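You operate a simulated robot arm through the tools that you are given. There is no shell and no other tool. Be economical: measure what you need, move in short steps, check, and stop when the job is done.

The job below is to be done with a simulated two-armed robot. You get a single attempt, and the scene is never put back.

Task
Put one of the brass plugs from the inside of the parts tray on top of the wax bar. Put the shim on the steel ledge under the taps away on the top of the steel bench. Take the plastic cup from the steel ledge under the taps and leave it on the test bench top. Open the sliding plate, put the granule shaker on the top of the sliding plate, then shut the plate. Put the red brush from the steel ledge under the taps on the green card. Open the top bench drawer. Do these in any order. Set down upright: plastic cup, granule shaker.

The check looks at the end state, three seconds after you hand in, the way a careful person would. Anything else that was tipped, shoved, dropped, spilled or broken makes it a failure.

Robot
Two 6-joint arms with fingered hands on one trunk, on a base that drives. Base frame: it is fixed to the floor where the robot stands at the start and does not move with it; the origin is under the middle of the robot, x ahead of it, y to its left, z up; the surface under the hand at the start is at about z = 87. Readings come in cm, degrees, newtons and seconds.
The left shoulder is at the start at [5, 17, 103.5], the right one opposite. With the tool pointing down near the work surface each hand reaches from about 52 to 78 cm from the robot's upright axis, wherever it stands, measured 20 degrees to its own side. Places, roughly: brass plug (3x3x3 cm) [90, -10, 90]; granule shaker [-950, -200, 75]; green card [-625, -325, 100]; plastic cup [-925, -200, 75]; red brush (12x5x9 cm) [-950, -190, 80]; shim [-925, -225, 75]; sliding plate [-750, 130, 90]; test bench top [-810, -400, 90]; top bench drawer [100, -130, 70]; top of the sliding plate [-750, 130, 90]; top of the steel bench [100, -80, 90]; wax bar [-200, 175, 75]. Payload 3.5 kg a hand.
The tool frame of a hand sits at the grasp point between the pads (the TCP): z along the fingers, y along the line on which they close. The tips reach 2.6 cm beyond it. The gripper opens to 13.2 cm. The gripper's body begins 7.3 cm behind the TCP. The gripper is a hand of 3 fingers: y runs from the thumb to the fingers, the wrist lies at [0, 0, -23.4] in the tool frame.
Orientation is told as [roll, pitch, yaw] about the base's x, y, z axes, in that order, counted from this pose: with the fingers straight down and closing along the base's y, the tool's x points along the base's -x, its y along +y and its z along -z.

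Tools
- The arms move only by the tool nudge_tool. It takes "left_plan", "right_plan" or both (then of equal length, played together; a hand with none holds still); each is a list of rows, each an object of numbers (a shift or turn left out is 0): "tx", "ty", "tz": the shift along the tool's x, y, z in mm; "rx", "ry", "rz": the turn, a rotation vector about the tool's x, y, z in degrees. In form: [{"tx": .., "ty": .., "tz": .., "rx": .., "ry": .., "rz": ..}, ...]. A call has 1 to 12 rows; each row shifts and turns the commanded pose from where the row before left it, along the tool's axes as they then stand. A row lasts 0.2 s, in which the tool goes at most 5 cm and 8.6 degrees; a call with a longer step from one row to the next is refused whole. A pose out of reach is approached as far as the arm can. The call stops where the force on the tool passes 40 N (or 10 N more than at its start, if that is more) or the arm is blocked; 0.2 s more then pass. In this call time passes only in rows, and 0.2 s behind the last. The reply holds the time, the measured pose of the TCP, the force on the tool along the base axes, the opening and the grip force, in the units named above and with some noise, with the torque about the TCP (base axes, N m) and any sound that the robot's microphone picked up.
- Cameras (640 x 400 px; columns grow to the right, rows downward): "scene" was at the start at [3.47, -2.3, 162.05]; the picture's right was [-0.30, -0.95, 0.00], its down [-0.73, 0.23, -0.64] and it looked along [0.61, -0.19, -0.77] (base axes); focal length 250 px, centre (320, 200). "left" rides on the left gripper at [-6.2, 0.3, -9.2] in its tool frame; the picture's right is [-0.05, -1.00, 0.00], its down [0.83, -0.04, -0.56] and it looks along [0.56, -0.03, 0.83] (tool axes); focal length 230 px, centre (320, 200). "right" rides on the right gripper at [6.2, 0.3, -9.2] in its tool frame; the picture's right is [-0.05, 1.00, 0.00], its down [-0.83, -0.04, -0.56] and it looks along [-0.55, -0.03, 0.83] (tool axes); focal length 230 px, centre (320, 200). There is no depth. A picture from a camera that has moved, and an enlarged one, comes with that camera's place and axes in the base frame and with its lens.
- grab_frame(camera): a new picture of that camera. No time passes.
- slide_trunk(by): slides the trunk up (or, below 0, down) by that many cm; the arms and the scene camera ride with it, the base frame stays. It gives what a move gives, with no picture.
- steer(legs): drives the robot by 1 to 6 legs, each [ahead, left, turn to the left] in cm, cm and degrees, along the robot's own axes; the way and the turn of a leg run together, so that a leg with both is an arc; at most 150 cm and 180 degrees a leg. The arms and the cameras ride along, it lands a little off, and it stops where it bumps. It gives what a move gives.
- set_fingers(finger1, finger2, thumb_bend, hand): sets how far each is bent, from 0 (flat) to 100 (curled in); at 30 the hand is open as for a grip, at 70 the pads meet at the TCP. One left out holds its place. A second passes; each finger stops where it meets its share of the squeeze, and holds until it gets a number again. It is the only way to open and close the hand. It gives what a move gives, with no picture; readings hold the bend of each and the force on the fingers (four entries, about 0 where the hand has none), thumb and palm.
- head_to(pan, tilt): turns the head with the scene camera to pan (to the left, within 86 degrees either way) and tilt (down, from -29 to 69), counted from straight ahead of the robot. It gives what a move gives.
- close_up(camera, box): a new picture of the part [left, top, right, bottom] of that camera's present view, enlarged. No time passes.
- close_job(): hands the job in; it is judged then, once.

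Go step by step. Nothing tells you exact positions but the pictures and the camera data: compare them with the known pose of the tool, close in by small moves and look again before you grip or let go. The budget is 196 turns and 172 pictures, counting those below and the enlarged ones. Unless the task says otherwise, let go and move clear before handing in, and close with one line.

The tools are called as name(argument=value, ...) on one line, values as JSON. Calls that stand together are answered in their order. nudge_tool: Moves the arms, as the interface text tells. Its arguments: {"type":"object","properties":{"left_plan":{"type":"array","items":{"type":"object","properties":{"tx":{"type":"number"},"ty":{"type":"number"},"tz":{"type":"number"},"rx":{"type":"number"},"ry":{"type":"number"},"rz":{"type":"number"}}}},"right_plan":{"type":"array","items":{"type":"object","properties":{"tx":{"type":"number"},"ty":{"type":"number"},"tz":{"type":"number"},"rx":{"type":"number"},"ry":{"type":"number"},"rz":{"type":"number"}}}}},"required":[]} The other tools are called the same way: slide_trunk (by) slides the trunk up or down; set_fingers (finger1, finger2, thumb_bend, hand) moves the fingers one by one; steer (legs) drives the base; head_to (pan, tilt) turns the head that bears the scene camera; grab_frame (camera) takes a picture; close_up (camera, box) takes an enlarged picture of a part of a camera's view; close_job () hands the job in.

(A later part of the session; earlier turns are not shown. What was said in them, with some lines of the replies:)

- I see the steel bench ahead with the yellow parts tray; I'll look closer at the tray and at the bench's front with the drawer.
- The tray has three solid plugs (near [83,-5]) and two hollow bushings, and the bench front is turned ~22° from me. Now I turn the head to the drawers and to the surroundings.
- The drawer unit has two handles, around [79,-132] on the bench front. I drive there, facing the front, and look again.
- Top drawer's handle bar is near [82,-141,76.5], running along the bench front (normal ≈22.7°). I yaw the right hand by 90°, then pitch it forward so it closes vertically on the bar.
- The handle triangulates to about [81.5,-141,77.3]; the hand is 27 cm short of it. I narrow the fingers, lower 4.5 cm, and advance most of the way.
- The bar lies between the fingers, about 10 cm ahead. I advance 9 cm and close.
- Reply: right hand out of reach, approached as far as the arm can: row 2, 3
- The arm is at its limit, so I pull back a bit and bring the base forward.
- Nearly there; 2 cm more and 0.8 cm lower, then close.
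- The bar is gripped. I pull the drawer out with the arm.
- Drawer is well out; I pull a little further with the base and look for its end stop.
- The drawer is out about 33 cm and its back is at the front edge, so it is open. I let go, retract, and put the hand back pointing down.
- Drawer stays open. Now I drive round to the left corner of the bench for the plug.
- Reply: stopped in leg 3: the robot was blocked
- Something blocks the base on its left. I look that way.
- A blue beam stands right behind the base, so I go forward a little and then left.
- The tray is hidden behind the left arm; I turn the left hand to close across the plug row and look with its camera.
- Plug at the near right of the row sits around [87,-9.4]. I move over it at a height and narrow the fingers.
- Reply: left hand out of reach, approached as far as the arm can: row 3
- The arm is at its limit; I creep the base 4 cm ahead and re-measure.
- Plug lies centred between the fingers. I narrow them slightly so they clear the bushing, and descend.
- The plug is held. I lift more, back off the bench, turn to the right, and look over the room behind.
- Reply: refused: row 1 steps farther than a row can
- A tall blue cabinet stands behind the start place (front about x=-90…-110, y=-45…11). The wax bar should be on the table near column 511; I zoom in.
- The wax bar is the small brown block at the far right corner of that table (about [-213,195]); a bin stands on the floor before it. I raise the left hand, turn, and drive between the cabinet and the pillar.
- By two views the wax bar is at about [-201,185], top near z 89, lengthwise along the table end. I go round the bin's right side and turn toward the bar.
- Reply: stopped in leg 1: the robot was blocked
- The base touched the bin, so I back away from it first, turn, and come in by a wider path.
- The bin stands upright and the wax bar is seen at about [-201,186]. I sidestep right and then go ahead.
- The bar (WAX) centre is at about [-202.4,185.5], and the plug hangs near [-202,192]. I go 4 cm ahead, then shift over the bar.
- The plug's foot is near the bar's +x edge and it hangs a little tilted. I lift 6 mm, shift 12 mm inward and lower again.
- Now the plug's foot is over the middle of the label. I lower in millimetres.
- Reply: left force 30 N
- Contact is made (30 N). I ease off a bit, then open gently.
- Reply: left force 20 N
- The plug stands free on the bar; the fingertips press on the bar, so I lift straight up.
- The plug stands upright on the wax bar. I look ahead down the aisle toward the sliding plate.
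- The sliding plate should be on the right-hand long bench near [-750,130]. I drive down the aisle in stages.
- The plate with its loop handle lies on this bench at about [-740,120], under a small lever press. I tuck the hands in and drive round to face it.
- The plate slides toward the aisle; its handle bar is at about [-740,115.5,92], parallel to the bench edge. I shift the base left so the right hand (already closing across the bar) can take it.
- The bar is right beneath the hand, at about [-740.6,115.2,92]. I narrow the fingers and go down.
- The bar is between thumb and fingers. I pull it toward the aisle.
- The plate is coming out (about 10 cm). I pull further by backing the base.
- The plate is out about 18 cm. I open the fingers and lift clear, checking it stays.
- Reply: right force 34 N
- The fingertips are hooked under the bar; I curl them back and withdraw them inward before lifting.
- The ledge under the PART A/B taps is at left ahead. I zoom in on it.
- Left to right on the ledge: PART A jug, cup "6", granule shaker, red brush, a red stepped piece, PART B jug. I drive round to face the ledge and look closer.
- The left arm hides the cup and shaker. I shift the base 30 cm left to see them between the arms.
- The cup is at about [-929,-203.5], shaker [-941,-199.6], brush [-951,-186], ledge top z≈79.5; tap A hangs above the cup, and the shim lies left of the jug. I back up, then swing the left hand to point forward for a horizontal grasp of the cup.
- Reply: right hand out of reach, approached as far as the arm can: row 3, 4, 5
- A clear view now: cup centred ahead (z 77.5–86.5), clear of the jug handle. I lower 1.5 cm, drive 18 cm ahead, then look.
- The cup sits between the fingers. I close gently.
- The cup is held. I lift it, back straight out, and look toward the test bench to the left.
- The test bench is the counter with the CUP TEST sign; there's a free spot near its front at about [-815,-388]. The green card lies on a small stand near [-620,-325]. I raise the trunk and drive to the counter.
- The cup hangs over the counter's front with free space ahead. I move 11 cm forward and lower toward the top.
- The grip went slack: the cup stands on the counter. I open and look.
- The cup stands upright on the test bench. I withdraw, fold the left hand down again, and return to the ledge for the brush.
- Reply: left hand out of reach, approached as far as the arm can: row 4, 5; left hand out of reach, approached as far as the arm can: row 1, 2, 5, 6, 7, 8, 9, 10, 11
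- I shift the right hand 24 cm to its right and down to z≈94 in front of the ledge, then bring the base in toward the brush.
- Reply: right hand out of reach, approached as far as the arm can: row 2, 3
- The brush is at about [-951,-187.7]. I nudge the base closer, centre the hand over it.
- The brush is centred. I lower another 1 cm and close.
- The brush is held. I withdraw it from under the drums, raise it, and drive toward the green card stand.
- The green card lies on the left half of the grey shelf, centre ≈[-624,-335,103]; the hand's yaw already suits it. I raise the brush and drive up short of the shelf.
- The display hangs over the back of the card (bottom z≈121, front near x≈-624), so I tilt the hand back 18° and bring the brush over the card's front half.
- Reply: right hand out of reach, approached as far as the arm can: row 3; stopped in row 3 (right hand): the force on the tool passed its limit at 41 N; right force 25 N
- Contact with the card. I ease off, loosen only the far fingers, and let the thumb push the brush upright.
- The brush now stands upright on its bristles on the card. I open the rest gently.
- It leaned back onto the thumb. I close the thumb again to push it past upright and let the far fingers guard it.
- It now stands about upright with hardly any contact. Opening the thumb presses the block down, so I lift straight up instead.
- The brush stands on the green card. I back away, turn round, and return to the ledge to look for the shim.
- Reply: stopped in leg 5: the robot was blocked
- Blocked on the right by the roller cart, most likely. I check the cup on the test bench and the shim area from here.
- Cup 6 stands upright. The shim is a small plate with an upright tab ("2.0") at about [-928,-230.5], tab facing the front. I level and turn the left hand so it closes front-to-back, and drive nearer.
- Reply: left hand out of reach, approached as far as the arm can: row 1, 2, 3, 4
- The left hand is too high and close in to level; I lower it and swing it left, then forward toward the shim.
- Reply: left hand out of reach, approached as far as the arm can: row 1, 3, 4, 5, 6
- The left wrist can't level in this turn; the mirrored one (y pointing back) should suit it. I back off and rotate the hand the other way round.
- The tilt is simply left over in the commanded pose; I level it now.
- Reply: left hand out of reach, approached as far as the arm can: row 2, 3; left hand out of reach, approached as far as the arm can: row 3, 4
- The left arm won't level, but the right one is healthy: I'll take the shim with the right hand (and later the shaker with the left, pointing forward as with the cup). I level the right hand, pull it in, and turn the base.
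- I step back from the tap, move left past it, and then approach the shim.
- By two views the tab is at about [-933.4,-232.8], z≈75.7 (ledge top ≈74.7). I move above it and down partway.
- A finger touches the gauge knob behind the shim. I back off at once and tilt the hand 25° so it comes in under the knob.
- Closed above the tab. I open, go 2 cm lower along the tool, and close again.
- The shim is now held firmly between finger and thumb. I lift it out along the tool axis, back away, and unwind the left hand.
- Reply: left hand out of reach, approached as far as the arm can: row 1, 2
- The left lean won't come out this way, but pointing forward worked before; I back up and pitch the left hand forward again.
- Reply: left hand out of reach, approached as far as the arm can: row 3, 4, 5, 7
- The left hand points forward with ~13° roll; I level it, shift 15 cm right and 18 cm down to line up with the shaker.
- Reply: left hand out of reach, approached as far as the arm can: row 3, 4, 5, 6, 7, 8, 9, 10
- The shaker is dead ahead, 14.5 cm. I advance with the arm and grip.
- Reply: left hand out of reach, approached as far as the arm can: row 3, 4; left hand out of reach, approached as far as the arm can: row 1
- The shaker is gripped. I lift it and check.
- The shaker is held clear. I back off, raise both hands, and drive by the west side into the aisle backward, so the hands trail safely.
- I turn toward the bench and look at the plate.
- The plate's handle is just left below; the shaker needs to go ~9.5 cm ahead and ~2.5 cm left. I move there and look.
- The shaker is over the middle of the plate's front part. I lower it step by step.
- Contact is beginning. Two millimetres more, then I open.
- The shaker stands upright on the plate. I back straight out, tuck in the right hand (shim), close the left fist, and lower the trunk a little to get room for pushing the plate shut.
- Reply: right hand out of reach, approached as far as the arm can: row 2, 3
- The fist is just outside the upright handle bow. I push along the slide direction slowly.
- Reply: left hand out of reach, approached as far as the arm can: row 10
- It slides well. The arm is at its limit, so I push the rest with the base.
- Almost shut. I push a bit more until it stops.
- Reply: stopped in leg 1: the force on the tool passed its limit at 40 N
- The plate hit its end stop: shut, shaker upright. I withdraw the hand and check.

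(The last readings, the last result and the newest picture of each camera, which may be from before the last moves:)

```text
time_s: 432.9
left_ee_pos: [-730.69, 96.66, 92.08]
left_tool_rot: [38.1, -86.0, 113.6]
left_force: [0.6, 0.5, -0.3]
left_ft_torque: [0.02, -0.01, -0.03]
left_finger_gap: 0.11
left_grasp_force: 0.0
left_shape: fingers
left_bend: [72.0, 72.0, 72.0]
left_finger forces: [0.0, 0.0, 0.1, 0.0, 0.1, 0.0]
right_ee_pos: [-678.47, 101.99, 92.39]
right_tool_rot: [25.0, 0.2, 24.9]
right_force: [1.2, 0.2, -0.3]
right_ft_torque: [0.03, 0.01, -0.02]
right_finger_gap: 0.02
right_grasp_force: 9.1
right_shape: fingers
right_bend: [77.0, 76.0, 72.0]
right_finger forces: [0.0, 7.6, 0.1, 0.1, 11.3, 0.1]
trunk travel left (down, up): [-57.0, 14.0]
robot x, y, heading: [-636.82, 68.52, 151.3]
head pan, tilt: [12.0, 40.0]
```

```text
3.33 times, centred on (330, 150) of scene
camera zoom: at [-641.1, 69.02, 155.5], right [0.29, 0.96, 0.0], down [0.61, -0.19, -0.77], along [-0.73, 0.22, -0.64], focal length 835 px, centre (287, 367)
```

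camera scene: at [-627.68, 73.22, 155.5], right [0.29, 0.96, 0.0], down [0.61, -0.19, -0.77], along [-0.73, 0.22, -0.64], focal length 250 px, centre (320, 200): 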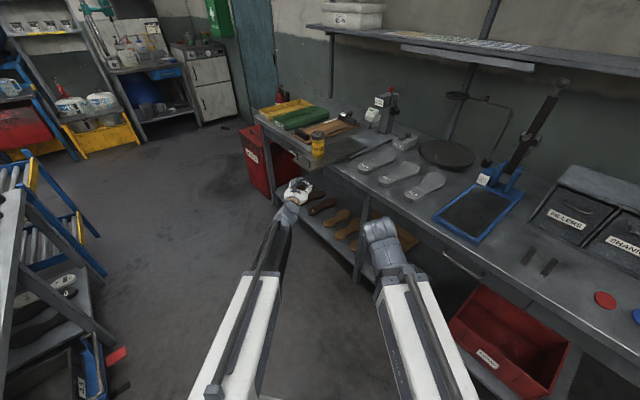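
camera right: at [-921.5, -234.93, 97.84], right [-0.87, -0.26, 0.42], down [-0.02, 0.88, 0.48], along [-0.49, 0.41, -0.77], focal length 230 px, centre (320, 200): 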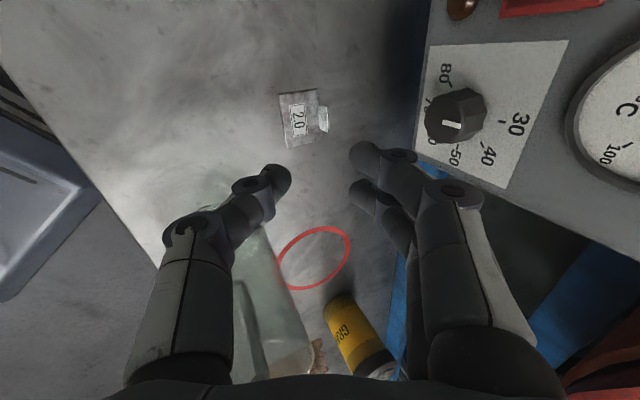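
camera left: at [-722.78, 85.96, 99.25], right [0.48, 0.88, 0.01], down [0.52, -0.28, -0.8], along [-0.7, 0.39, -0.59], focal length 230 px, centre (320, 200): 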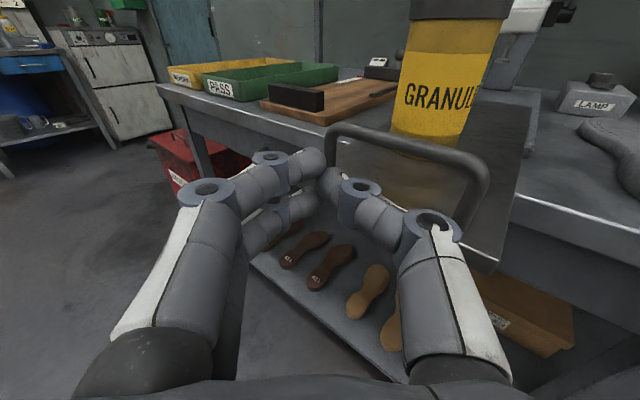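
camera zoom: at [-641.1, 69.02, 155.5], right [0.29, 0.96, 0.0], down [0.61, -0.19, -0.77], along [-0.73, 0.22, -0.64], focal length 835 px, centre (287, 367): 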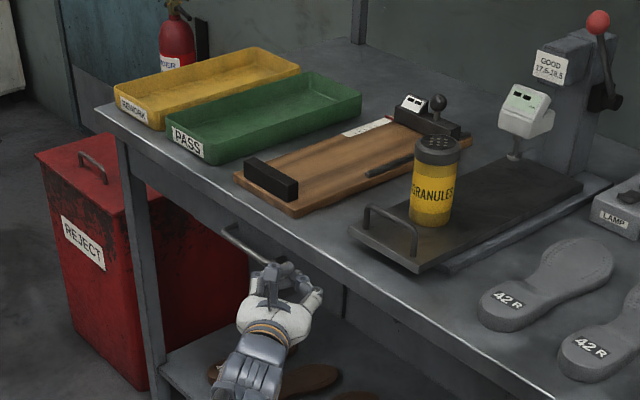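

The plate is shut with the shaker upright on it. Last: the shim to the steel bench. I back off, raise the trunk, and fold the left hand.

steer(legs=[[-12, 2, 0]])

slide_trunk(by=14)

nudge_tool(left_plan=[{"tz": -45}, {"tz": -45}, {"tz": -45}, {"ry": 8.2}, {"ry": 8.2}, {"ry": 8.2}, {"ry": 8.2}, {"ry": 8.2}, {"ry": 8.2}, {"ry": 8.2}, {"ry": 8.2}])

nudge_tool(left_plan=[{"tx": 40}, {"tx": 40}, {"tx": 40}, {"tx": 30}], right_plan=[{"tz": -30, "ty": 14}, {"tz": -30, "ty": 14}, {"tz": 0}, {"tz": 0}])

```text
time_s: 434.1
left_ee_pos: [-721.34, 89.19, 92.14]
left_tool_rot: [38.0, -86.1, 113.6]
left_force: [0.4, 0.3, -0.5]
left_ft_torque: [-0.01, -0.01, 0.03]
left_finger_gap: 0.09
left_grasp_force: 0.1
left_shape: fingers
left_bend: [72.0, 72.0, 72.0]
left_finger forces: [0.1, 0.1, 0.1, 0.0, 0.0, 0.0]
right_ee_pos: [-668.84, 94.49, 92.42]
right_tool_rot: [24.9, 0.1, 24.9]
right_force: [0.5, 0.2, -0.9]
right_ft_torque: [0.02, -0.01, 0.01]
right_finger_gap: 0.0
right_grasp_force: 9.4
right_shape: fingers
right_bend: [77.0, 76.0, 72.0]
right_finger forces: [0.1, 7.6, 0.1, 0.0, 11.4, 0.0]
trunk travel left (down, up): [-57.0, 14.0]
robot x, y, heading: [-627.13, 61.02, 151.3]
head pan, tilt: [12.0, 40.0]
```

```text
time_s: 435.8
left_ee_pos: [-721.3, 89.13, 106.08]
left_tool_rot: [37.6, -86.0, 113.8]
left_force: [-0.3, -0.5, -0.4]
left_ft_torque: [0.01, 0.0, 0.0]
left_finger_gap: 0.07
left_grasp_force: 0.1
left_shape: fingers
left_bend: [72.0, 72.0, 72.0]
left_finger forces: [0.0, 0.0, 0.0, 0.1, 0.0, 0.0]
right_ee_pos: [-669.01, 94.63, 106.41]
right_tool_rot: [25.0, 0.2, 24.9]
right_force: [0.6, 0.0, 0.0]
right_ft_torque: [-0.01, 0.02, 0.02]
right_finger_gap: 0.02
right_grasp_force: 9.4
right_shape: fingers
right_bend: [77.0, 76.0, 72.0]
right_finger forces: [0.1, 7.6, 0.0, 0.1, 11.4, 0.0]
trunk travel left (down, up): [-71.0, 0.0]
robot x, y, heading: [-627.6, 60.77, 151.4]
head pan, tilt: [12.0, 40.0]
```

```text
time_s: 438.2
left_ee_pos: [-708.53, 84.75, 107.41]
left_tool_rot: [1.9, -41.3, 145.3]
left_force: [0.2, -0.8, 0.3]
left_ft_torque: [0.0, 0.03, 0.0]
left_finger_gap: 0.1
left_grasp_force: 0.0
left_shape: fingers
left_bend: [72.0, 72.0, 72.0]
left_finger forces: [0.1, 0.0, 0.0, 0.1, 0.0, 0.1]
left hand out of reach, approached as far as the arm can: row 5, 6, 7
right_ee_pos: [-668.88, 94.62, 106.53]
right_tool_rot: [24.9, 0.2, 24.9]
right_force: [0.4, -0.6, 0.0]
right_ft_torque: [-0.01, 0.01, 0.04]
right_finger_gap: 0.02
right_grasp_force: 9.6
right_shape: fingers
right_bend: [77.0, 76.0, 72.0]
right_finger forces: [0.0, 7.6, 0.1, 0.0, 11.4, 0.0]
trunk travel left (down, up): [-71.0, 0.0]
robot x, y, heading: [-627.12, 61.18, 151.0]
head pan, tilt: [12.0, 40.0]
```

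```text
time_s: 439.2
left_ee_pos: [-699.39, 78.19, 97.72]
left_tool_rot: [2.0, -41.4, 145.2]
left_force: [-0.1, 0.2, 0.0]
left_ft_torque: [0.01, 0.0, -0.03]
left_finger_gap: 0.09
left_grasp_force: 0.1
left_shape: fingers
left_bend: [72.0, 72.0, 72.0]
left_finger forces: [0.0, 0.0, 0.0, 0.0, 0.1, 0.0]
right_ee_pos: [-668.66, 94.45, 113.06]
right_tool_rot: [24.9, 0.3, 24.9]
right_force: [0.6, 1.0, -1.0]
right_ft_torque: [0.0, 0.0, -0.01]
right_finger_gap: 0.0
right_grasp_force: 9.5
right_shape: fingers
right_bend: [77.0, 76.0, 72.0]
right_finger forces: [0.1, 7.7, 0.1, 0.1, 11.4, 0.0]
trunk travel left (down, up): [-71.0, 0.0]
robot x, y, heading: [-627.32, 60.96, 151.3]
head pan, tilt: [12.0, 40.0]
```

nudge_tool(left_plan=[{"ry": 8.2, "tx": 20}, {"ry": 8.2, "tx": 20}, {"ry": 8.2, "tx": 20}, {"ry": 8.2, "tx": 20}, {"tz": -40}, {"tz": -40}, {"tz": -30}])

steer(legs=[[0, 0, -65], [0, 0, -64], [95, 0, 0], [95, -2, 0]])

```text
time_s: 440.8
left_ee_pos: [-692.03, 73.77, 104.74]
left_tool_rot: [1.5, -8.6, 146.2]
left_force: [0.1, 1.2, -0.2]
left_ft_torque: [-0.01, -0.01, 0.01]
left_finger_gap: 0.09
left_grasp_force: 0.1
left_shape: fingers
left_bend: [72.0, 72.0, 72.0]
left_finger forces: [0.0, 0.0, 0.1, 0.0, 0.1, 0.0]
right_ee_pos: [-668.68, 94.53, 113.05]
right_tool_rot: [25.0, 0.2, 24.9]
right_force: [0.3, -0.2, -0.8]
right_ft_torque: [0.02, 0.02, 0.01]
right_finger_gap: 0.01
right_grasp_force: 9.9
right_shape: fingers
right_bend: [77.0, 76.0, 72.0]
right_finger forces: [0.0, 7.8, 0.1, 0.0, 11.3, 0.0]
trunk travel left (down, up): [-71.0, 0.0]
robot x, y, heading: [-627.29, 60.74, 151.1]
head pan, tilt: [12.0, 40.0]
```

```text
time_s: 455.8
left_ee_pos: [-403.95, 176.2, 104.44]
left_tool_rot: [1.5, -8.6, 18.0]
left_force: [-0.2, 0.0, 0.9]
left_ft_torque: [0.0, 0.0, 0.01]
left_finger_gap: 0.12
left_grasp_force: 0.1
left_shape: fingers
left_bend: [72.0, 72.0, 72.0]
left_finger forces: [0.0, 0.0, 0.1, 0.0, 0.1, 0.1]
right_ee_pos: [-402.15, 145.21, 113.08]
right_tool_rot: [24.9, 0.1, -103.3]
right_force: [0.1, -0.1, 0.5]
right_ft_torque: [-0.01, 0.02, 0.0]
right_finger_gap: 0.0
right_grasp_force: 9.7
right_shape: fingers
right_bend: [77.0, 76.0, 72.0]
right_finger forces: [0.0, 7.6, 0.1, 0.0, 11.3, 0.1]
trunk travel left (down, up): [-71.0, 0.0]
robot x, y, heading: [-454.33, 133.23, 23.1]
head pan, tilt: [12.0, 40.0]
```

steer(legs=[[84, 12, 0], [84, 12, 0], [78, -8, 0], [78, -8, 0], [40, -45, 0]])

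```text
time_s: 475.0
left_ee_pos: [-53.14, 270.88, 104.61]
left_tool_rot: [1.5, -8.6, 15.4]
left_force: [0.1, 0.1, -0.1]
left_ft_torque: [-0.01, 0.03, 0.0]
left_finger_gap: 0.09
left_grasp_force: 0.1
left_shape: fingers
left_bend: [72.0, 72.0, 72.0]
left_finger forces: [0.0, 0.0, 0.0, 0.0, 0.0, 0.0]
right_ee_pos: [-52.64, 239.7, 112.87]
right_tool_rot: [24.9, 0.2, -106.0]
right_force: [-0.9, -0.5, -0.5]
right_ft_torque: [-0.04, 0.04, -0.03]
right_finger_gap: 0.0
right_grasp_force: 9.5
right_shape: fingers
right_bend: [77.0, 76.0, 72.0]
right_finger forces: [0.1, 7.6, 0.1, 0.1, 11.3, 0.2]
trunk travel left (down, up): [-71.0, 0.0]
robot x, y, heading: [-105.34, 229.8, 20.3]
head pan, tilt: [12.0, 40.0]
```

steer(legs=[[0, 0, -120], [76, 31, 0], [74, 29, 0], [34, 40, 0]])

head_to(pan=60, tilt=35)

grab_frame(camera="scene")

```text
time_s: 491.0
left_ee_pos: [-37.62, -36.45, 104.47]
left_tool_rot: [1.5, -8.6, -105.6]
left_force: [-0.5, 0.6, -0.1]
left_ft_torque: [0.03, 0.01, 0.0]
left_finger_gap: 0.1
left_grasp_force: 0.1
left_shape: fingers
left_bend: [72.0, 72.0, 72.0]
left_finger forces: [0.0, 0.0, 0.0, 0.1, 0.1, 0.0]
right_ee_pos: [-64.54, -20.79, 113.08]
right_tool_rot: [25.0, 0.1, 133.0]
right_force: [-0.2, -0.6, -0.6]
right_ft_torque: [0.01, 0.02, -0.03]
right_finger_gap: 0.02
right_grasp_force: 9.0
right_shape: fingers
right_bend: [77.0, 76.0, 72.0]
right_finger forces: [0.0, 7.4, 0.0, 0.0, 11.2, 0.0]
trunk travel left (down, up): [-71.0, 0.0]
robot x, y, heading: [-45.44, 29.01, -100.7]
head pan, tilt: [12.0, 40.0]
```

```text
time_s: 492.1
left_ee_pos: [-37.72, -36.32, 104.49]
left_tool_rot: [1.4, -8.7, -105.5]
left_force: [0.6, 0.7, -0.1]
left_ft_torque: [0.01, -0.02, -0.02]
left_finger_gap: 0.1
left_grasp_force: 0.0
left_shape: fingers
left_bend: [72.0, 72.0, 72.0]
left_finger forces: [0.0, 0.1, 0.1, 0.1, 0.0, 0.0]
right_ee_pos: [-64.52, -20.92, 113.13]
right_tool_rot: [24.8, 0.2, 133.1]
right_force: [-0.4, -0.4, 0.3]
right_ft_torque: [0.02, -0.01, -0.01]
right_finger_gap: 0.0
right_grasp_force: 9.1
right_shape: fingers
right_bend: [77.0, 76.0, 72.0]
right_finger forces: [0.1, 7.5, 0.0, 0.0, 11.2, 0.0]
trunk travel left (down, up): [-71.0, 0.0]
robot x, y, heading: [-45.68, 29.32, -100.7]
head pan, tilt: [60.0, 35.0]
```

```text
24 pictures are left
camera scene: at [-38.24, 27.25, 170.26], right [-0.65, -0.76, 0.0], down [-0.43, 0.37, -0.82], along [0.62, -0.54, -0.57], focal length 250 px, centre (320, 200)
```

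scene: 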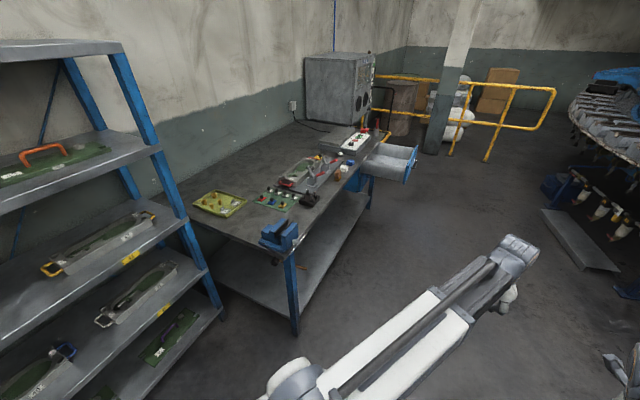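

The drawer is still open, and the bench is bare between vise and tray (about [59,-11]). I turn and drive up.

steer(legs=[[0, 0, 76], [51, 6, 0]])

head_to(pan=5, tilt=48)

grab_frame(camera="scene")

grab_frame(camera="right")

```text
time_s: 498.4
left_ee_pos: [67.94, -1.79, 104.56]
left_tool_rot: [1.6, -8.6, -33.1]
left_force: [-0.2, 0.4, 0.1]
left_ft_torque: [0.01, 0.0, 0.0]
left_finger_gap: 0.09
left_grasp_force: 0.1
left_shape: fingers
left_bend: [72.0, 72.0, 72.0]
left_finger forces: [0.0, 0.0, 0.0, 0.1, 0.0, 0.0]
right_ee_pos: [44.97, -22.66, 113.01]
right_tool_rot: [24.9, 0.1, -154.4]
right_force: [0.5, -0.3, -0.4]
right_ft_torque: [0.03, 0.01, 0.01]
right_finger_gap: 0.0
right_grasp_force: 9.0
right_shape: fingers
right_bend: [77.0, 76.0, 72.0]
right_finger forces: [0.1, 7.5, 0.0, 0.0, 11.1, 0.0]
trunk travel left (down, up): [-71.0, 0.0]
robot x, y, heading: [3.03, 9.68, -28.3]
head pan, tilt: [60.0, 35.0]
```

```text
time_s: 499.6
left_ee_pos: [67.89, -1.78, 104.59]
left_tool_rot: [1.4, -8.6, -33.1]
left_force: [-0.2, -0.4, 1.2]
left_ft_torque: [-0.01, 0.01, 0.02]
left_finger_gap: 0.08
left_grasp_force: 0.2
left_shape: fingers
left_bend: [72.0, 72.0, 72.0]
left_finger forces: [0.0, 0.0, 0.0, 0.0, 0.1, 0.0]
right_ee_pos: [44.97, -22.71, 112.95]
right_tool_rot: [25.0, 0.3, -154.4]
right_force: [0.2, -0.1, -1.7]
right_ft_torque: [0.0, -0.01, -0.01]
right_finger_gap: 0.0
right_grasp_force: 8.8
right_shape: fingers
right_bend: [77.0, 76.0, 72.0]
right_finger forces: [0.0, 7.4, 0.1, 0.0, 11.1, 0.0]
trunk travel left (down, up): [-71.0, 0.0]
robot x, y, heading: [3.1, 10.6, -28.3]
head pan, tilt: [5.0, 48.0]
```

```text
23 pictures are left
camera scene: at [6.88, 8.99, 168.36], right [-0.39, -0.92, 0.0], down [-0.68, 0.29, -0.67], along [0.62, -0.26, -0.74], focal length 250 px, centre (320, 200)
```

scene: 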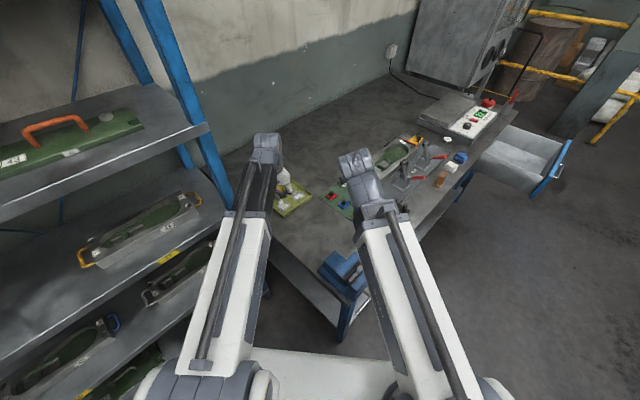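

```text
22 pictures are left
camera right: at [49.01, -16.81, 121.48], right [0.34, -0.84, 0.42], down [-0.87, -0.11, 0.48], along [-0.36, -0.53, -0.77], focal length 230 px, centre (320, 200)
```

right: 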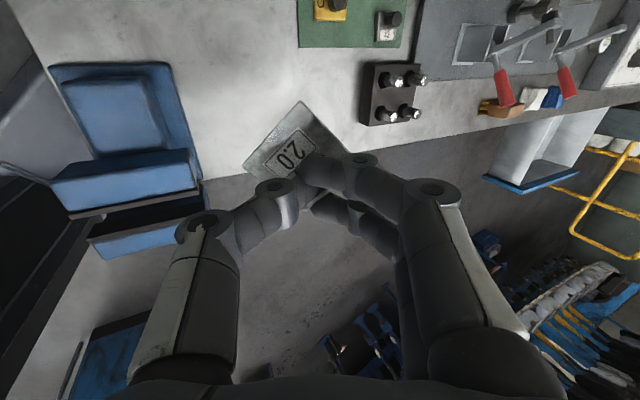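

The spot around [56,-21] is clear of vise, pegs and tray. I move the shim over it and down to about z 93.

nudge_tool(right_plan=[{"tx": 42, "ty": 18, "tz": 8}, {"tx": 42, "ty": 18, "tz": 8}, {"tz": 36, "ty": -17}, {"tz": 36, "ty": -17}, {"tz": 36, "ty": -17}, {"tz": 36, "ty": -17}, {"tz": 27, "ty": -13}])

grab_frame(camera="right")

```text
time_s: 501.2
left_ee_pos: [67.97, -1.9, 104.58]
left_tool_rot: [1.5, -8.6, -33.0]
left_force: [0.3, -0.5, 0.9]
left_ft_torque: [0.03, 0.02, 0.01]
left_finger_gap: 0.1
left_grasp_force: 0.0
left_shape: fingers
left_bend: [72.0, 72.0, 72.0]
left_finger forces: [0.1, 0.1, 0.1, 0.0, 0.0, 0.0]
right_ee_pos: [54.45, -22.48, 93.91]
right_tool_rot: [24.9, 0.2, -154.3]
right_force: [-0.3, -0.3, -0.8]
right_ft_torque: [-0.04, -0.01, -0.02]
right_finger_gap: 0.01
right_grasp_force: 9.1
right_shape: fingers
right_bend: [77.0, 77.0, 72.0]
right_finger forces: [0.0, 7.4, 0.1, 0.0, 11.3, 0.1]
trunk travel left (down, up): [-71.0, 0.0]
robot x, y, heading: [3.05, 10.63, -28.0]
head pan, tilt: [5.0, 48.0]
```

```text
21 pictures are left
camera right: at [58.35, -16.57, 102.44], right [0.34, -0.84, 0.42], down [-0.87, -0.11, 0.48], along [-0.36, -0.53, -0.77], focal length 230 px, centre (320, 200)
```

right: 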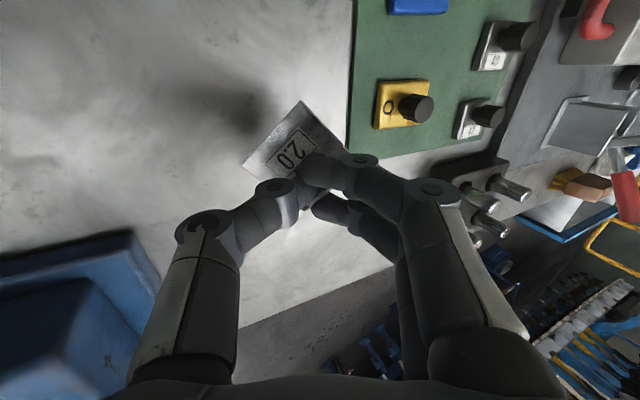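

I shift 4 cm away from the green mat and lower gently.

nudge_tool(right_plan=[{"ty": -36, "tz": -17}, {"tz": 13, "ty": -6}, {"tz": 10, "ty": -5}])

grab_frame(camera="right")

```text
time_s: 502.0
left_ee_pos: [67.89, -1.81, 104.73]
left_tool_rot: [1.5, -8.6, -33.1]
left_force: [0.0, -0.7, 1.0]
left_ft_torque: [0.0, 0.01, -0.04]
left_finger_gap: 0.09
left_grasp_force: 0.1
left_shape: fingers
left_bend: [72.0, 72.0, 72.0]
left_finger forces: [0.0, 0.0, 0.1, 0.0, 0.0, 0.0]
right_ee_pos: [52.71, -19.04, 91.61]
right_tool_rot: [24.9, 0.2, -154.4]
right_force: [0.4, -0.7, -1.0]
right_ft_torque: [0.02, 0.02, -0.01]
right_finger_gap: 0.0
right_grasp_force: 9.5
right_shape: fingers
right_bend: [77.0, 77.0, 72.0]
right_finger forces: [0.0, 7.4, 0.0, 0.1, 11.4, 0.0]
trunk travel left (down, up): [-71.0, 0.0]
robot x, y, heading: [2.94, 10.45, -28.2]
head pan, tilt: [5.0, 48.0]
```

```text
20 pictures are left
camera right: at [56.63, -12.98, 100.07], right [0.34, -0.84, 0.42], down [-0.87, -0.11, 0.48], along [-0.36, -0.53, -0.77], focal length 230 px, centre (320, 200)
```

right: 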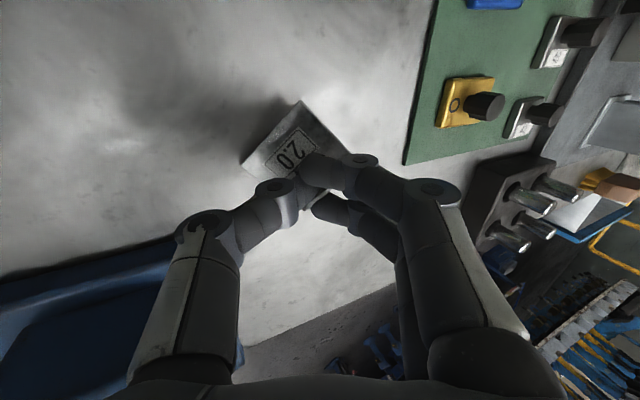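

nudge_tool(right_plan=[{"tz": 5, "ty": -2}, {"tz": 4, "ty": -2}, {"tz": 4, "ty": -2}])

close_up(camera="right", box=[200, 60, 420, 240])

```text
time_s: 502.8
left_ee_pos: [67.91, -1.8, 104.67]
left_tool_rot: [1.4, -8.7, -33.1]
left_force: [0.2, 0.1, -0.1]
left_ft_torque: [0.01, 0.04, 0.0]
left_finger_gap: 0.11
left_grasp_force: 0.0
left_shape: fingers
left_bend: [72.0, 72.0, 72.0]
left_finger forces: [0.1, 0.0, 0.1, 0.0, 0.0, 0.1]
right_ee_pos: [52.49, -18.85, 90.15]
right_tool_rot: [24.9, 0.2, -154.5]
right_force: [0.6, -1.3, 2.1]
right_ft_torque: [0.11, 0.02, 0.0]
right_finger_gap: 0.01
right_grasp_force: 14.6
right_shape: fingers
right_bend: [78.0, 76.0, 73.0]
right_finger forces: [0.0, 11.3, 0.1, 0.1, 18.8, 0.0]
trunk travel left (down, up): [-71.0, 0.0]
robot x, y, heading: [3.01, 10.34, -28.3]
head pan, tilt: [5.0, 48.0]
```

```text
2.22 times, centred on (310, 150) of right
camera zoom: at [56.53, -12.93, 98.61], right [0.34, -0.84, 0.42], down [-0.87, -0.11, 0.48], along [-0.36, -0.53, -0.77], focal length 511 px, centre (342, 311)
```

zoom: 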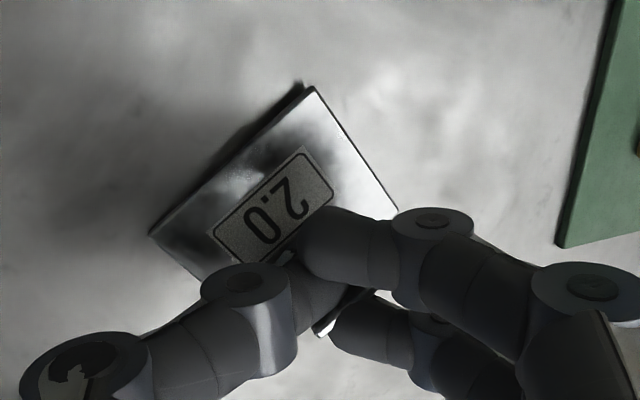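

The shim touches the bench. I open the fingers.

nudge_tool(right_plan=[{"tz": 2, "ty": -1}])

set_fingers(hand="right", finger1=64, finger2=64, thumb_bend=70)

close_up(camera="right", box=[200, 60, 420, 240])

```text
time_s: 503.2
left_ee_pos: [67.88, -1.82, 104.59]
left_tool_rot: [1.5, -8.8, -33.0]
left_force: [0.1, -0.1, -0.3]
left_ft_torque: [0.02, 0.0, 0.0]
left_finger_gap: 0.1
left_grasp_force: 0.0
left_shape: fingers
left_bend: [72.0, 72.0, 72.0]
left_finger forces: [0.0, 0.0, 0.0, 0.0, 0.0, 0.1]
right_ee_pos: [52.62, -18.87, 90.02]
right_tool_rot: [24.9, 0.2, -154.5]
right_force: [0.3, -0.8, 4.0]
right_ft_torque: [0.12, 0.03, 0.01]
right_finger_gap: 0.01
right_grasp_force: 16.0
right_shape: fingers
right_bend: [78.0, 76.0, 73.0]
right_finger forces: [0.0, 12.0, 0.0, 0.1, 19.8, 0.0]
trunk travel left (down, up): [-71.0, 0.0]
robot x, y, heading: [2.94, 10.39, -28.1]
head pan, tilt: [5.0, 48.0]
```

```text
time_s: 504.2
left_ee_pos: [67.93, -1.72, 104.56]
left_tool_rot: [1.5, -8.7, -33.0]
left_force: [-1.0, -0.2, 0.8]
left_ft_torque: [-0.03, -0.04, 0.01]
left_finger_gap: 0.11
left_grasp_force: 0.0
left_shape: fingers
left_bend: [72.0, 72.0, 72.0]
left_finger forces: [0.1, 0.0, 0.1, 0.0, 0.1, 0.0]
right_ee_pos: [52.49, -18.81, 89.9]
right_tool_rot: [24.9, 0.1, -154.4]
right_force: [0.3, 1.8, 5.6]
right_ft_torque: [0.02, 0.0, -0.02]
right_finger_gap: 1.14
right_grasp_force: 4.1
right_shape: fingers
right_bend: [64.0, 64.0, 72.0]
right_finger forces: [0.0, 0.0, 0.1, 0.0, 7.5, 0.0]
trunk travel left (down, up): [-71.0, 0.0]
robot x, y, heading: [2.95, 10.21, -28.0]
head pan, tilt: [5.0, 48.0]
```

```text
2.22 times, centred on (310, 150) of right
camera zoom: at [56.55, -12.88, 98.4], right [0.34, -0.84, 0.42], down [-0.87, -0.11, 0.48], along [-0.36, -0.53, -0.77], focal length 511 px, centre (342, 311)
```

zoom: 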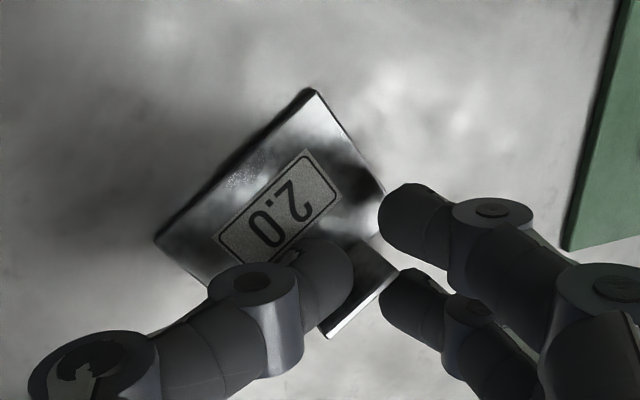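

set_fingers(hand="right", finger1=56, finger2=56)

nudge_tool(right_plan=[{"tz": -8}, {"tz": -15}, {"tz": -40}, {"tz": -40}, {"tz": -40}])

grab_frame(camera="right")

```text
time_s: 505.2
left_ee_pos: [67.92, -1.79, 104.65]
left_tool_rot: [1.5, -8.7, -32.9]
left_force: [-0.1, -0.1, 0.9]
left_ft_torque: [-0.03, -0.01, -0.01]
left_finger_gap: 0.08
left_grasp_force: 0.2
left_shape: fingers
left_bend: [72.0, 72.0, 72.0]
left_finger forces: [0.0, 0.0, 0.0, 0.1, 0.1, 0.0]
right_ee_pos: [52.61, -18.86, 90.04]
right_tool_rot: [24.9, 0.2, -154.4]
right_force: [-0.5, 1.2, 5.3]
right_ft_torque: [-0.01, 0.0, -0.01]
right_finger_gap: 2.4
right_grasp_force: 3.2
right_shape: fingers
right_bend: [56.0, 56.0, 72.0]
right_finger forces: [0.1, 0.1, 0.1, 0.0, 7.4, 0.0]
trunk travel left (down, up): [-71.0, 0.0]
robot x, y, heading: [3.0, 9.94, -28.2]
head pan, tilt: [5.0, 48.0]
```

```text
time_s: 506.4
left_ee_pos: [67.92, -1.79, 104.57]
left_tool_rot: [1.5, -8.7, -33.1]
left_force: [0.1, -1.2, -1.8]
left_ft_torque: [0.01, 0.0, -0.01]
left_finger_gap: 0.11
left_grasp_force: 0.1
left_shape: fingers
left_bend: [72.0, 72.0, 72.0]
left_finger forces: [0.1, 0.0, 0.0, 0.0, 0.0, 0.0]
right_ee_pos: [49.51, -13.8, 103.15]
right_tool_rot: [24.8, 0.1, -154.4]
right_force: [0.6, 0.2, -0.4]
right_ft_torque: [-0.03, -0.01, 0.0]
right_finger_gap: 2.61
right_grasp_force: 0.1
right_shape: fingers
right_bend: [56.0, 56.0, 70.0]
right_finger forces: [0.0, 0.0, 0.0, 0.1, 0.0, 0.0]
trunk travel left (down, up): [-71.0, 0.0]
robot x, y, heading: [3.07, 10.12, -28.2]
head pan, tilt: [5.0, 48.0]
```

```text
17 pictures are left
camera right: at [53.49, -7.81, 111.62], right [0.34, -0.84, 0.42], down [-0.87, -0.11, 0.48], along [-0.36, -0.53, -0.77], focal length 230 px, centre (320, 200)
```

right: 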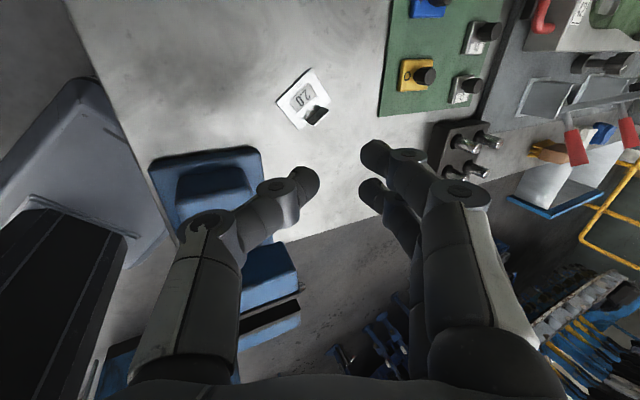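

The shim lies flat on the bench top. I raise the hand, back clear, and take a last look.

nudge_tool(right_plan=[{"tz": -35, "ty": 10}, {"tz": -35, "ty": 10}])

steer(legs=[[-35, 0, 0]])

grab_frame(camera="scene")

```text
time_s: 507.0
left_ee_pos: [67.99, -1.8, 104.63]
left_tool_rot: [1.5, -8.7, -33.0]
left_force: [-0.2, 0.1, -0.1]
left_ft_torque: [-0.02, -0.02, 0.0]
left_finger_gap: 0.09
left_grasp_force: 0.1
left_shape: fingers
left_bend: [72.0, 72.0, 72.0]
left_finger forces: [0.0, 0.0, 0.0, 0.2, 0.0, 0.0]
right_ee_pos: [49.38, -12.47, 110.39]
right_tool_rot: [24.9, 0.0, -154.4]
right_force: [0.3, 0.1, -1.3]
right_ft_torque: [0.01, -0.01, -0.01]
right_finger_gap: 2.63
right_grasp_force: 0.1
right_shape: fingers
right_bend: [56.0, 56.0, 70.0]
right_finger forces: [0.1, 0.1, 0.1, 0.0, 0.0, 0.0]
trunk travel left (down, up): [-71.0, 0.0]
robot x, y, heading: [2.95, 10.11, -28.0]
head pan, tilt: [5.0, 48.0]
```

```text
time_s: 509.3
left_ee_pos: [36.51, 15.34, 104.64]
left_tool_rot: [1.4, -8.7, -32.7]
left_force: [-0.7, -0.3, -0.1]
left_ft_torque: [-0.04, -0.01, 0.03]
left_finger_gap: 0.09
left_grasp_force: 0.1
left_shape: fingers
left_bend: [72.0, 72.0, 72.0]
left_finger forces: [0.1, 0.0, 0.0, 0.1, 0.1, 0.0]
right_ee_pos: [18.13, 4.55, 110.52]
right_tool_rot: [24.9, 0.3, -153.9]
right_force: [0.2, 0.9, -0.4]
right_ft_torque: [-0.02, 0.02, -0.01]
right_finger_gap: 2.62
right_grasp_force: 0.0
right_shape: fingers
right_bend: [56.0, 56.0, 70.0]
right_finger forces: [0.0, 0.0, 0.1, 0.1, 0.0, 0.0]
trunk travel left (down, up): [-71.0, 0.0]
robot x, y, heading: [-28.26, 27.2, -27.6]
head pan, tilt: [5.0, 48.0]
```

```text
16 pictures are left
camera scene: at [-24.6, 25.75, 168.36], right [-0.39, -0.92, 0.0], down [-0.68, 0.29, -0.67], along [0.62, -0.26, -0.74], focal length 250 px, centre (320, 200)
```

scene: 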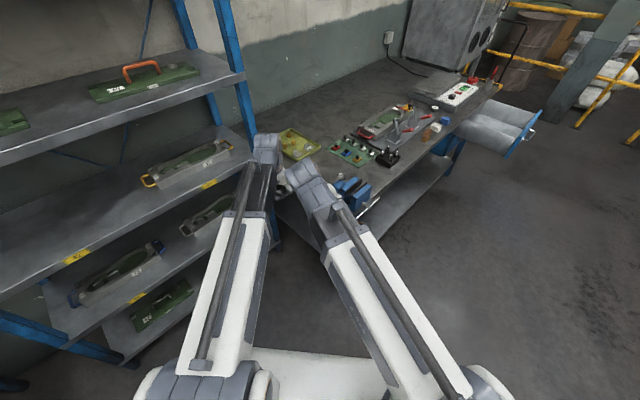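

All six parts are done, both hands are empty and clear, and the drawer is still open, so I hand the job in.

close_job()

```text
The job is handed in.
```

All six tasks are done and handed in, and I got no verdict back. One thing to know: the base touched the floor bin near the wax bar while driving. It stayed upright, but it may have shifted slightly.
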